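You operate a simulated robot arm through the tools that you are given. There is no shell and no other tool. Be economical: measure what you need, move in short steps, check, and stop when the job is done.

You run a simulated robot arm. Do the job below in one go: nothing can be reset, and whatever is moved stays where it is left.

JOB
Stack the spring clip marked "1200 g" from the washer end of the counter on top of the spring clip that says "1000 g".
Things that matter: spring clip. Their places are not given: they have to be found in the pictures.

It is judged by the outcome, as a careful person would: the job done as asked, and still so three seconds after it is handed in. It fails if anything else is knocked over, pushed out of place, dropped, spilled or broken.

ROBOT AND FRAMES
A 7-joint arm with a two-finger parallel gripper, fixed in place. Base frame: the origin is at the foot of the arm, x ahead of it, y to its left, z up; the work surface is at about z = 910. Readings come in mm, rad, newtons and seconds.
With the tool pointing down near the work surface it reaches from about 240 to 680 mm from the base axis. Its first joint turns from -1.152 to 1.152 rad. Payload 2.4 kg.
Tool frame: the origin (TCP) lies between the finger pads and is the grasp point; the fingertips stand 30 mm ahead of it; z points along the fingers, y is the line along which they close. The gripper opens to 94 mm. The fingers are 28 mm wide and 10 mm thick; the gripper's body (50 by 96 mm) begins 55 mm behind the TCP.
Orientation is that of the tool frame in the base frame, as a unit quaternion [w, x, y, z]. With the fingers straight down and closing along the base's y, the tool's x points along the base's -x, its y along +y and its z along -z.

CONTROLS
- The arm moves only by the tool arm_command. Its argument "moves" is text: rows parted by semicolons, each of 6 numbers parted by spaces: the shift along the base's x, y, z in cm, then the turn, a rotation vector about the base's x, y, z in rad. In form: tx ty tz ax ay az; .... A call has 1 to 10 rows; each row is the pose to reach, as a shift and turn from the pose commanded when the call began. "jaw" is the closure in counts, from 0 (fully open) to 255 (shut), set as the call begins (left out, the last holds). A row lasts 0.2 s, in which the tool goes at most 50 mm and 0.15 rad; a call with a longer step from one row to the next is refused whole, and so is a gripper value outside its range. A pose out of reach is approached as far as the arm can. The call stops where the force on the tool passes 40 N (or 10 N more than at its start, if that is more) or the arm is blocked; 0.2 s more then pass. Each finger travels about 153 mm/s and halts on what it meets, pressing with about 22 N; the grip force reading is that of the motor and also rises with nothing between the fingers. The clock runs only during rows and for 0.2 s after the last one: add rows that repeat a pose to give the fingers time. The reply holds the time, the measured pose of the TCP, the force on the tool along the base axes, the opening and the grip force, in the units named above and with some noise.
- Cameras (640 x 400 px; columns grow to the right, rows downward): "scene" is fixed at [28.1, 461.9, 1468.1]; the picture's right is [-0.78, -0.62, 0.00], its down [-0.25, 0.31, -0.92] and it looks along [0.57, -0.72, -0.40] (base axes); focal length 329 px, centre (320, 200). "wrist" rides on the gripper at [-37, 0, -58] in the tool frame; the picture's right is [0.00, -1.00, 0.00], its down [0.97, 0.00, -0.24] and it looks along [0.24, 0.00, 0.97] (tool axes); focal length 218 px, centre (320, 200).
- capture(camera): a new picture of that camera. It takes no simulated time.
- point_at(camera, pixels): there is no depth. For up to 12 entries [column, row, z] of the newest picture of that camera ("zoom" is the newest enlarged one), the place [x, y] in the base frame at which the ray of that pixel passes the height z, good to about 3 mm, but the place of the scene camera against the robot may be out by one fixed shift of up to 18 mm in any direction. It takes no simulated time.
- zoom(camera, box): a new picture of the part [left, top, right, bottom] of that camera's present view, enlarged. It takes no simulated time.
- hand_in(): hands the job in; it is judged then, once.

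Go step by step. Measure first, check grasps and placings, and put right what went wrong. The budget is 60 turns and 20 pictures, counting those below and the enlarged ones. Unless the task says otherwise, let go and move clear before handing in, and close with one line.

The tools are called after "Emit:" as a command line: name --argument value ..., lists and objects as JSON in quotes. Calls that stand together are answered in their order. arm_command: Moves the arm, as the interface text tells. Its arguments: {"type":"object","properties":{"moves":{"type":"string"},"jaw":{"type":"number"}},"required":["moves"]} The other tools are called the same way: capture (camera) takes a picture; point_at (camera, pixels) gives the place at which the rays of pixels pass given heights; zoom (camera, box) takes an enlarged picture of a part of a camera's view; hand_in () hands the job in.

At the start:

```text
time: 0.0
position: [345.5, -97.8, 1219.3]
orientation: [0.0, 0.001, 1.0, 0.0]
force: [0.0, -0.3, 0.3]
gripper_width: 93.9
grip_force: 0.2
```

scene: 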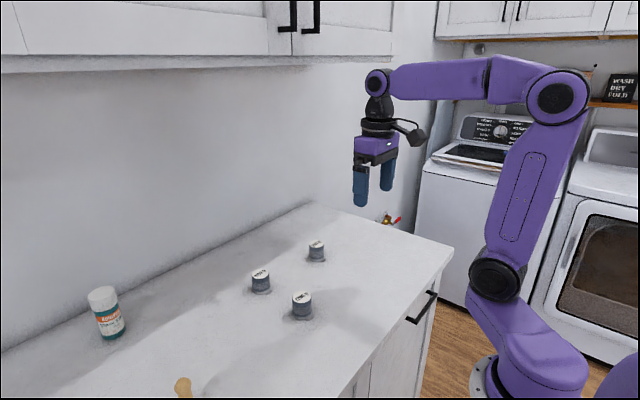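
wrist: 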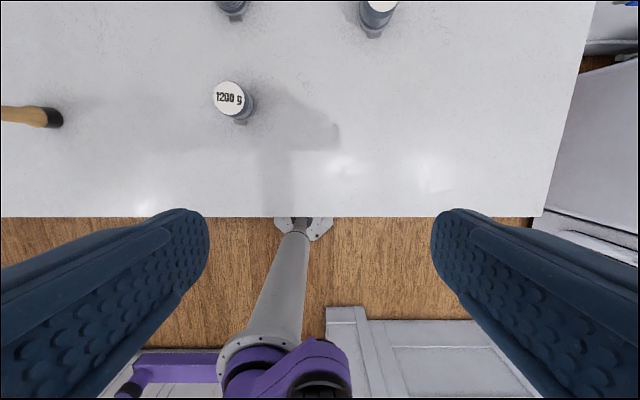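

Three cylindrical objects show in the scene at about (316,250), (261,281) and (302,304). I'll enlarge them to read the labels.

Emit:
zoom --camera "scene" --box '[230, 220, 350, 330]'

Emit:
zoom --camera "wrist" --box '[180, 0, 420, 150]'

```text
3.64 times, centred on (290, 275) of scene
```

zoom: 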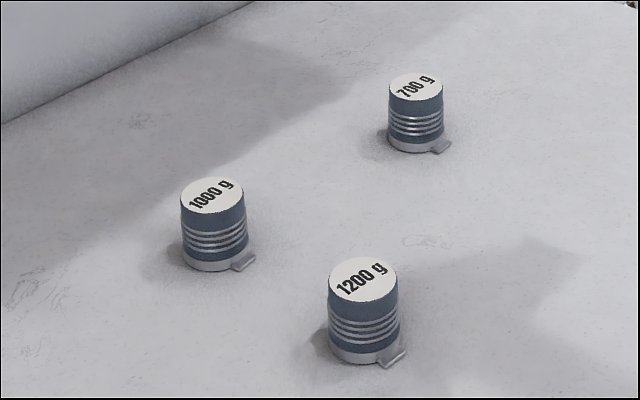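

```text
2.67 times, centred on (300, 75) of wrist
```

zoom: 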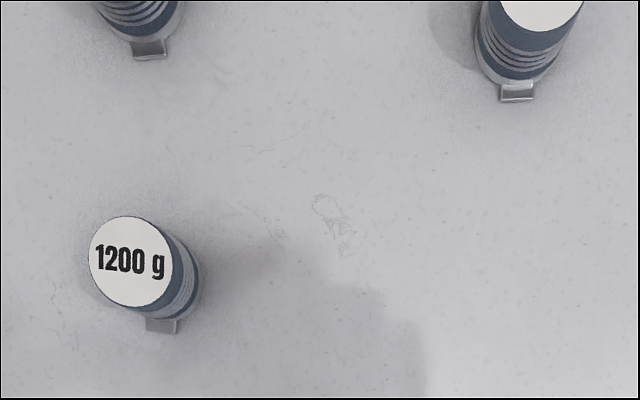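

Only one object is marked 1200 g (wrist, 229,98), and the 1000 g one is the scene's left one at (261,281). The tabs point toward -x. Next I'll get their places at several heights.

Emit:
point_at --camera "zoom" --pixels '[[131, 262, 910], [131, 262, 950], [131, 262, 970], [160, 333, 910], [198, 285, 910], [150, 59, 910], [516, 101, 910]]'

Emit:
point_at --camera "scene" --pixels '[[302, 297, 950], [302, 297, 960], [260, 273, 950], [260, 273, 960], [316, 244, 950], [302, 316, 910], [261, 290, 910], [316, 259, 910]]'

```text
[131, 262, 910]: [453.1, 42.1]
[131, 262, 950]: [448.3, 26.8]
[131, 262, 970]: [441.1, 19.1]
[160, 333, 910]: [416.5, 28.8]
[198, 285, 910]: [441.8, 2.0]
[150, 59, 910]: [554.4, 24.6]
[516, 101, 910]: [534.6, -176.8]
```

```text
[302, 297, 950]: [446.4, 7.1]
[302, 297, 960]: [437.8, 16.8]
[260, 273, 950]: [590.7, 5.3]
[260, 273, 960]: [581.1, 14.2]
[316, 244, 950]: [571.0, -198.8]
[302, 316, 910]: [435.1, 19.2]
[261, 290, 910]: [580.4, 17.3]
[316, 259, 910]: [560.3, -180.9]
```

The 1200 g clip stands near (438,20) and the 1000 g clip near (580,18). I'll move above them for a closer wrist view.

Emit:
arm_command --moves "3.3 2 -1.3 0 0 0; 6.6 4 -2.6 0 0 0; 10 6 -4 0 0 0; 13.3 8 -5.3 0 0 0; 16.6 10 -6.6 0 0 0; 20 11.8 -8 0 0 0; 20 11.8 -8 0 0 0" --jaw 0

Emit:
capture --camera "wrist"

```text
time: 1.6
position: [547.0, 18.0, 1139.4]
orientation: [0.0, 0.001, 1.0, 0.0]
force: [-0.6, 1.0, 0.5]
gripper_width: 94.2
grip_force: 0.0
```

```text
15 pictures are left
```

wrist: 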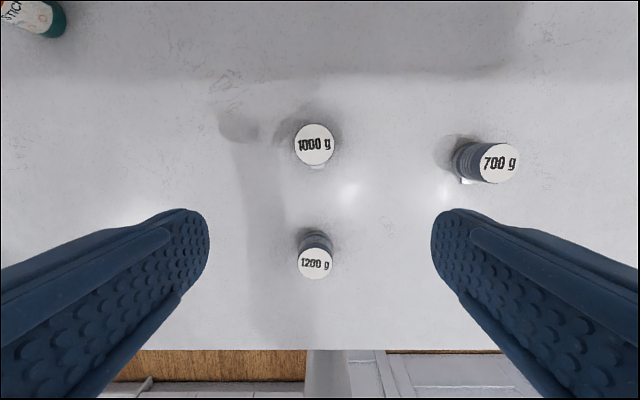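

Emit:
zoom --camera "wrist" --box '[256, 110, 384, 190]'

Emit:
point_at --camera "wrist" --pixels '[[314, 145, 955], [315, 263, 955], [314, 145, 965], [315, 263, 965], [315, 239, 910], [315, 231, 910], [296, 263, 960], [333, 263, 960], [314, 145, 975], [315, 263, 975]]'

Emit:
zoom --camera "wrist" --box '[256, 220, 384, 300]'

```text
5.00 times, centred on (320, 150) of wrist
```

zoom: 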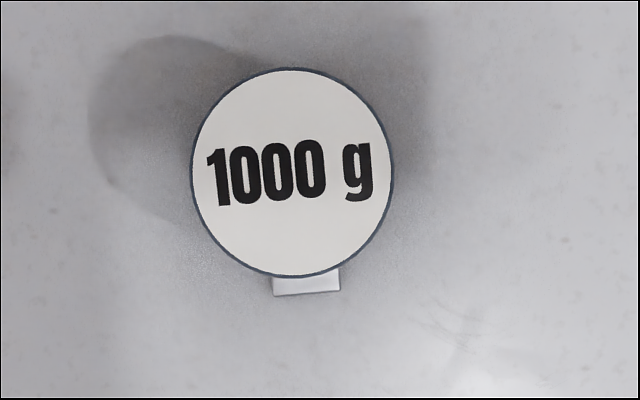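

```text
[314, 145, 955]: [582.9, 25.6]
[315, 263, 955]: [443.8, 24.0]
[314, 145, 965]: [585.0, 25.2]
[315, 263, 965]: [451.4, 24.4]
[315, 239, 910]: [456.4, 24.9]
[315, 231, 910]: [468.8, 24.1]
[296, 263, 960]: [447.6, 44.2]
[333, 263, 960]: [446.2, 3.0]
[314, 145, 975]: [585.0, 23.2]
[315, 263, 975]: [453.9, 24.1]
```

```text
5.00 times, centred on (320, 260) of wrist
```

zoom: 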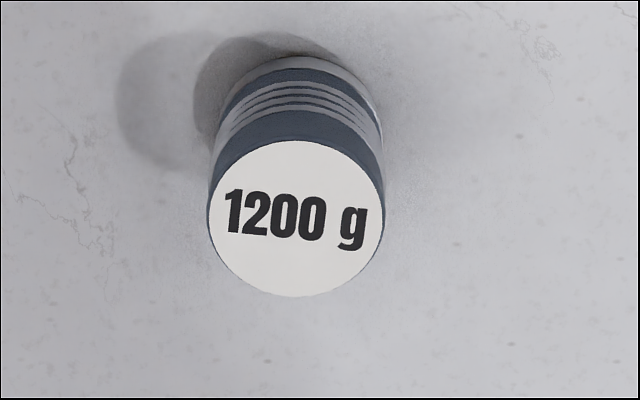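

The top disc at (315,264) matches the base edge at (316,231) for a clip about 50 mm tall and 40 mm across. That puts the 1200 g clip at about (448,24) and the 1000 g clip at (584,25). I'll move above the 1200 g clip and check alignment.

Emit:
arm_command --moves "-3.3 0.2 -3 0 0 0; -6.6 0.4 -6 0 0 0; -9.9 0.6 -9 0 0 0; -9.9 0.6 -11 0 0 0; -9.9 0.6 -11 0 0 0"

Emit:
capture --camera "wrist"

```text
time: 2.8
position: [446.5, 26.3, 1028.4]
orientation: [0.0, 0.0, 1.0, 0.0]
force: [0.6, 0.4, -0.7]
gripper_width: 94.2
grip_force: 0.1
```

```text
12 pictures are left
```

wrist: 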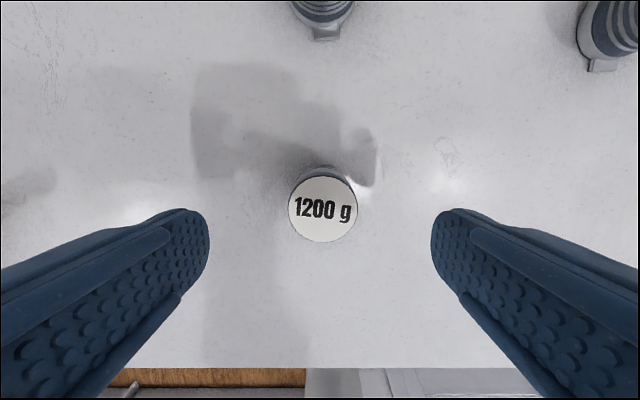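

Emit:
point_at --camera "wrist" --pixels '[[323, 209, 955], [323, 209, 960], [323, 209, 965], [288, 209, 960], [358, 209, 960], [324, 166, 910], [323, 176, 960], [323, 243, 960]]'

```text
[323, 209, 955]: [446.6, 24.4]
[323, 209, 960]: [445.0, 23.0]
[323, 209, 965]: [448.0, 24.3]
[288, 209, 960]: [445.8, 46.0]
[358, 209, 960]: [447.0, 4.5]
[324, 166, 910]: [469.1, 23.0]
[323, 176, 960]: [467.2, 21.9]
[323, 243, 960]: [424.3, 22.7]
```

The clip's centre is at (446.5,24), directly under the TCP. I'll descend about 80 mm with the jaw open.

Emit:
arm_command --moves "0 -0.1 -3 0 0 0; 0 -0.1 -5.5 0 0 0; 0 -0.1 -7.2 0 0 0; 0 -0.1 -8 0 0 0; 0 -0.1 -8 0 0 0"

```text
time: 4.0
position: [446.1, 26.3, 948.4]
orientation: [0.0, 0.0, 1.0, 0.0]
force: [-0.4, -0.4, 0.5]
gripper_width: 94.3
grip_force: 0.1
```

The TCP is at z = 948 with no contact. I'll close the jaw.

Emit:
arm_command --moves "0 0 0 0 0 0; 0 0 0 0 0 0; 0 0 0 0 0 0; 0 0 0 0 0 0" --jaw 255

```text
time: 5.0
position: [446.7, 25.9, 948.2]
orientation: [-0.001, 0.0, 1.0, 0.001]
force: [-0.3, 0.1, -0.3]
gripper_width: 45.5
grip_force: 21.6
```

The jaw is holding at 45.5 mm with 21.6 N. I'll lift gently and check.

Emit:
arm_command --moves "0 0 0.5 0 0 0; 0 0 1.5 0 0 0; 0 0 3 0 0 0; 0 0 5 0 0 0; 0 0 7 0 0 0; 0 0 9 0 0 0; 0 0 9 0 0 0"

Emit:
capture --camera "wrist"

Emit:
zoom --camera "scene" --box '[220, 180, 380, 340]'

```text
time: 6.6
position: [446.9, 26.0, 1037.4]
orientation: [0.0, 0.0, 1.0, 0.0]
force: [0.3, -0.4, -1.3]
gripper_width: 45.2
grip_force: 22.4
```

```text
11 pictures are left
```

wrist: 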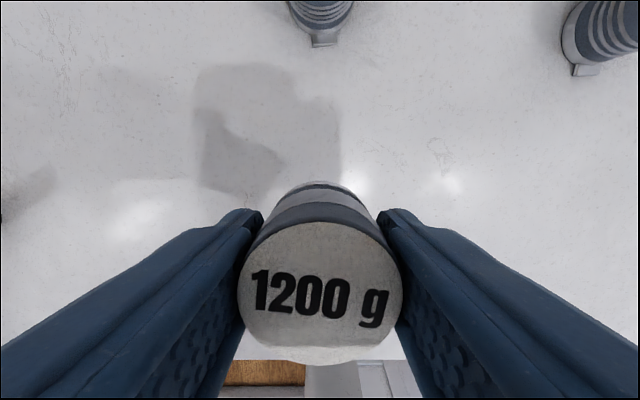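

```text
2.50 times, centred on (300, 260) of scene
```

zoom: 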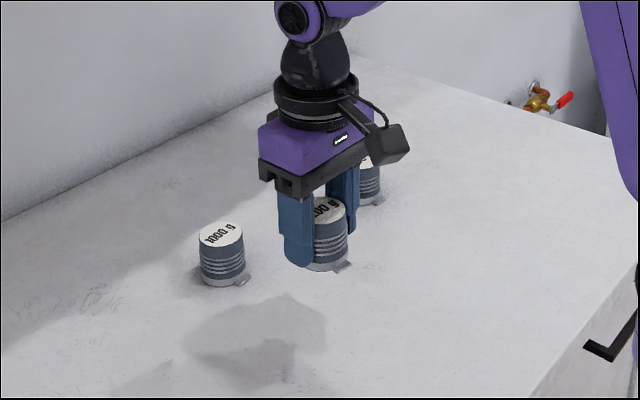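

The clip is held upright with its disc centred near (320,290), and the reading says 22 N grip. I'll move so the camera sits right above the 1000 g clip and measure that precisely.

Emit:
arm_command --moves "2 0 1 0 0 0; 5 0 1 0 0 0; 8 0 1 0 0 0; 10 0 1 0 0 0; 10 0 1 0 0 0; 10 0 1 0 0 0"

Emit:
capture --camera "wrist"

```text
time: 8.0
position: [546.7, 25.4, 1048.3]
orientation: [0.0, 0.0, 1.0, 0.001]
force: [0.0, 0.1, -1.0]
gripper_width: 45.2
grip_force: 21.3
```

```text
9 pictures are left
```

wrist: 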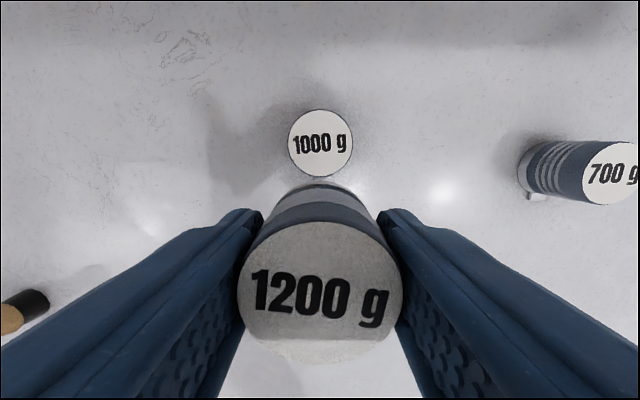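

Emit:
point_at --camera "wrist" --pixels '[[320.5, 143.5, 960], [320.5, 143.5, 955], [320.5, 143.5, 965], [320.5, 110, 960], [320.5, 177, 960], [288, 143, 960], [353, 143, 960], [320, 222, 1060], [320, 363, 1060], [237, 280, 1060], [403, 280, 1060]]'

```text
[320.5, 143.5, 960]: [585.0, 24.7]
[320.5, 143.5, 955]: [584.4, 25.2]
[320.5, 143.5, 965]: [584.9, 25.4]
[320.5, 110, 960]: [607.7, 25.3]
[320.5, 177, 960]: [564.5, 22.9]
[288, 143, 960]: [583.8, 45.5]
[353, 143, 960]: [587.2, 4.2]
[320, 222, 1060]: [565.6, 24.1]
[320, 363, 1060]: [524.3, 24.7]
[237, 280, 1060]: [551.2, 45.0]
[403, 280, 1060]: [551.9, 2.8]
```

The 1000 g clip's top is centred at (585.3,24.8), and the held clip's axis is at about (545,24.3). I need to shift +40 mm in x, then come down slowly, with contact expected near TCP z = 998.

Emit:
arm_command --moves "2 0 0 0 0 0; 4 0.05 0 0 0 0; 4 0.05 0 0 0 0; 4 0.05 -1.5 0 0 0; 4 0.05 -3 0 0 0; 4 0.05 -4 0 0 0; 4 0.05 -4.4 0 0 0; 4 0.05 -4.4 0 0 0"

Emit:
zoom --camera "scene" --box '[210, 210, 330, 310]'

```text
time: 9.8
position: [587.7, 27.1, 1003.0]
orientation: [0.0, 0.001, 1.0, 0.0]
force: [0.0, -0.4, -1.2]
gripper_width: 45.3
grip_force: 22.1
```

```text
4.00 times, centred on (270, 260) of scene
```

zoom: 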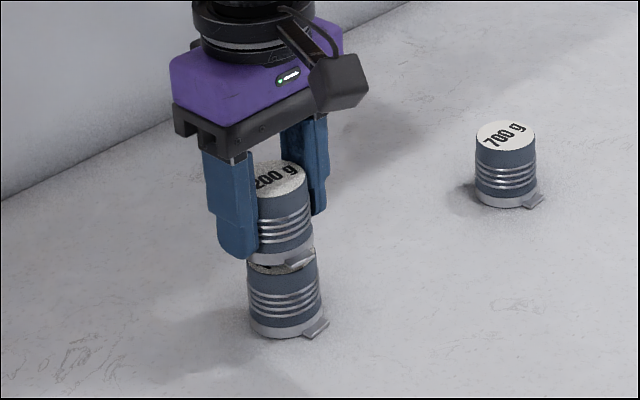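

The held clip sits squarely over the 1000 g one with a small gap left at (282,265) in the zoom. I'll lower it in fine steps to touch.

Emit:
arm_command --moves "0 0 -0.15 0 0 0; 0 0 -0.3 0 0 0; 0 0 -0.4 0 0 0; 0 0 -0.4 0 0 0"

```text
time: 10.8
position: [587.3, 24.6, 999.7]
orientation: [0.0, 0.0, 1.0, 0.0]
force: [0.2, 0.3, -1.2]
gripper_width: 45.2
grip_force: 21.4
```

The force along z is still -1.2, so there is no contact yet. I'll go lower.

Emit:
arm_command --moves "0 0 -0.05 0 0 0; 0 0 -0.1 0 0 0; 0 0 -0.15 0 0 0; 0 0 -0.15 0 0 0"

```text
time: 11.8
position: [587.2, 25.4, 998.5]
orientation: [0.0, 0.0, 1.0, -0.001]
force: [-0.1, -0.1, -1.5]
gripper_width: 45.0
grip_force: 21.5
```

Emit:
arm_command --moves "0 0 -0.05 0 0 0; 0 0 -0.1 0 0 0; 0 0 -0.15 0 0 0; 0 0 -0.15 0 0 0"

Emit:
zoom --camera "scene" --box '[230, 230, 290, 300]'

```text
time: 12.8
position: [585.8, 24.3, 997.7]
orientation: [0.0, 0.001, 1.0, 0.001]
force: [0.7, -1.0, 0.0]
gripper_width: 45.0
grip_force: 21.6
```

```text
5.71 times, centred on (260, 265) of scene
```

zoom: 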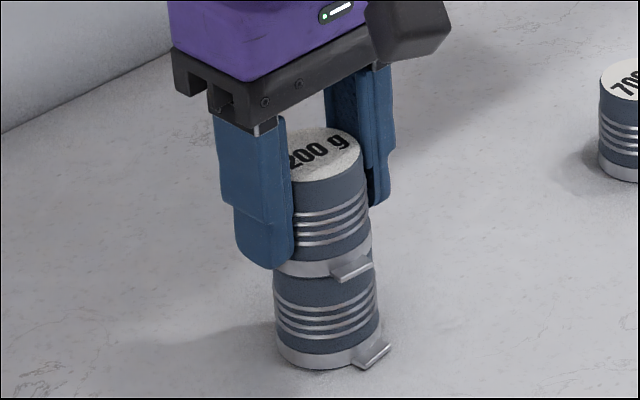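

The load on the tool dropped to about zero, so the clip is likely resting on the lower one. One more 0.5 mm should confirm contact.

Emit:
arm_command --moves "0 0 -0.05 0 0 0; 0 0 -0.05 0 0 0"

```text
time: 13.4
position: [586.9, 25.5, 997.4]
orientation: [0.0, -0.001, 1.0, 0.0]
force: [-0.3, 0.5, -1.1]
gripper_width: 45.3
grip_force: 21.6
```

The force is back to about -1, so that reading was noise. I'll continue down in fine steps.

Emit:
arm_command --moves "0 0 -0.05 0 0 0; 0 0 -0.1 0 0 0; 0 0 -0.1 0 0 0"

```text
time: 14.2
position: [587.0, 25.9, 996.4]
orientation: [0.0, 0.001, 1.0, 0.001]
force: [0.0, -0.9, 2.2]
gripper_width: 45.3
grip_force: 22.2
```

The force rose to +2.2 N, so the clip is now seated. I'll open the jaw, holding still.

Emit:
arm_command --moves "0 0 0 0 0 0; 0 0 0 0 0 0; 0 0 0 0 0 0; 0 0 0 0 0 0" --jaw 0

Emit:
zoom --camera "scene" --box '[220, 220, 320, 310]'

```text
time: 15.2
position: [586.4, 26.2, 995.3]
orientation: [0.001, 0.0, 1.0, 0.0]
force: [0.0, 0.5, -0.3]
gripper_width: 94.0
grip_force: 0.0
```

```text
4.44 times, centred on (270, 265) of scene
```

zoom: 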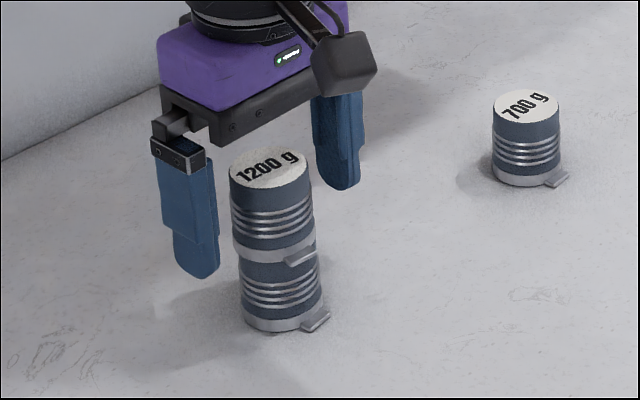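

The stack stands at (275,240) in the zoom, upright and well aligned, with the fingers clear. I'll rise straight up.

Emit:
arm_command --moves "0 0 2 0 0 0; 0 0 5 0 0 0; 0 0 9 0 0 0; 0 0 13 0 0 0; 0 0 16 0 0 0; 0 0 16 0 0 0"

Emit:
capture --camera "scene"

Emit:
capture --camera "wrist"

```text
time: 16.6
position: [587.5, 27.5, 1154.2]
orientation: [0.001, 0.0, 1.0, 0.0]
force: [-1.5, 0.2, -0.5]
gripper_width: 94.2
grip_force: 0.0
```

```text
5 pictures are left
```

scene: 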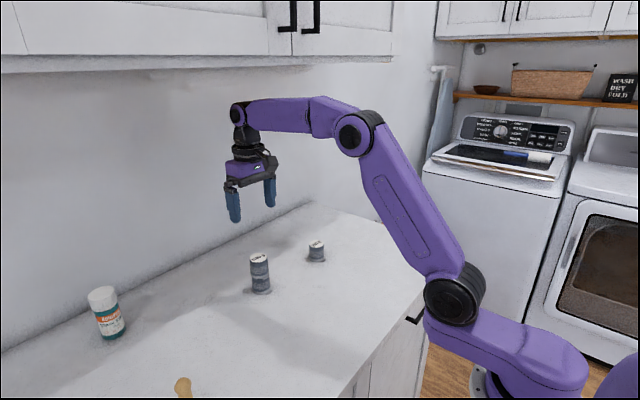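

```text
4 pictures are left
```

wrist: 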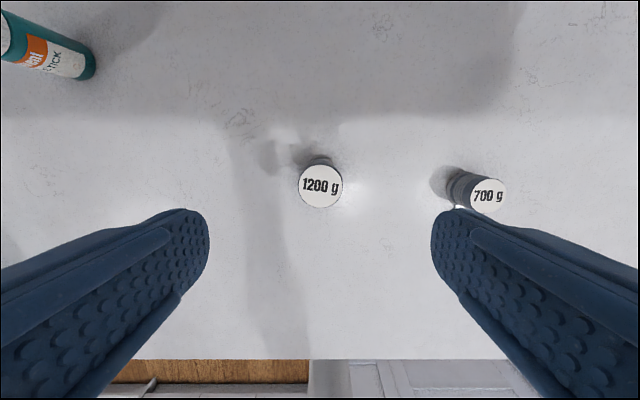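

The stack stands at (260,273) in the scene and the gripper is clear. Everything else (700 g clip, bottle, hammer handle) is where it was, so I'm handing in.

Emit:
hand_in

```text
The job is handed in.
```

The 1200 g spring clip now stands on top of the 1000 g one. The gripper has let go and moved clear, and nothing else was moved.
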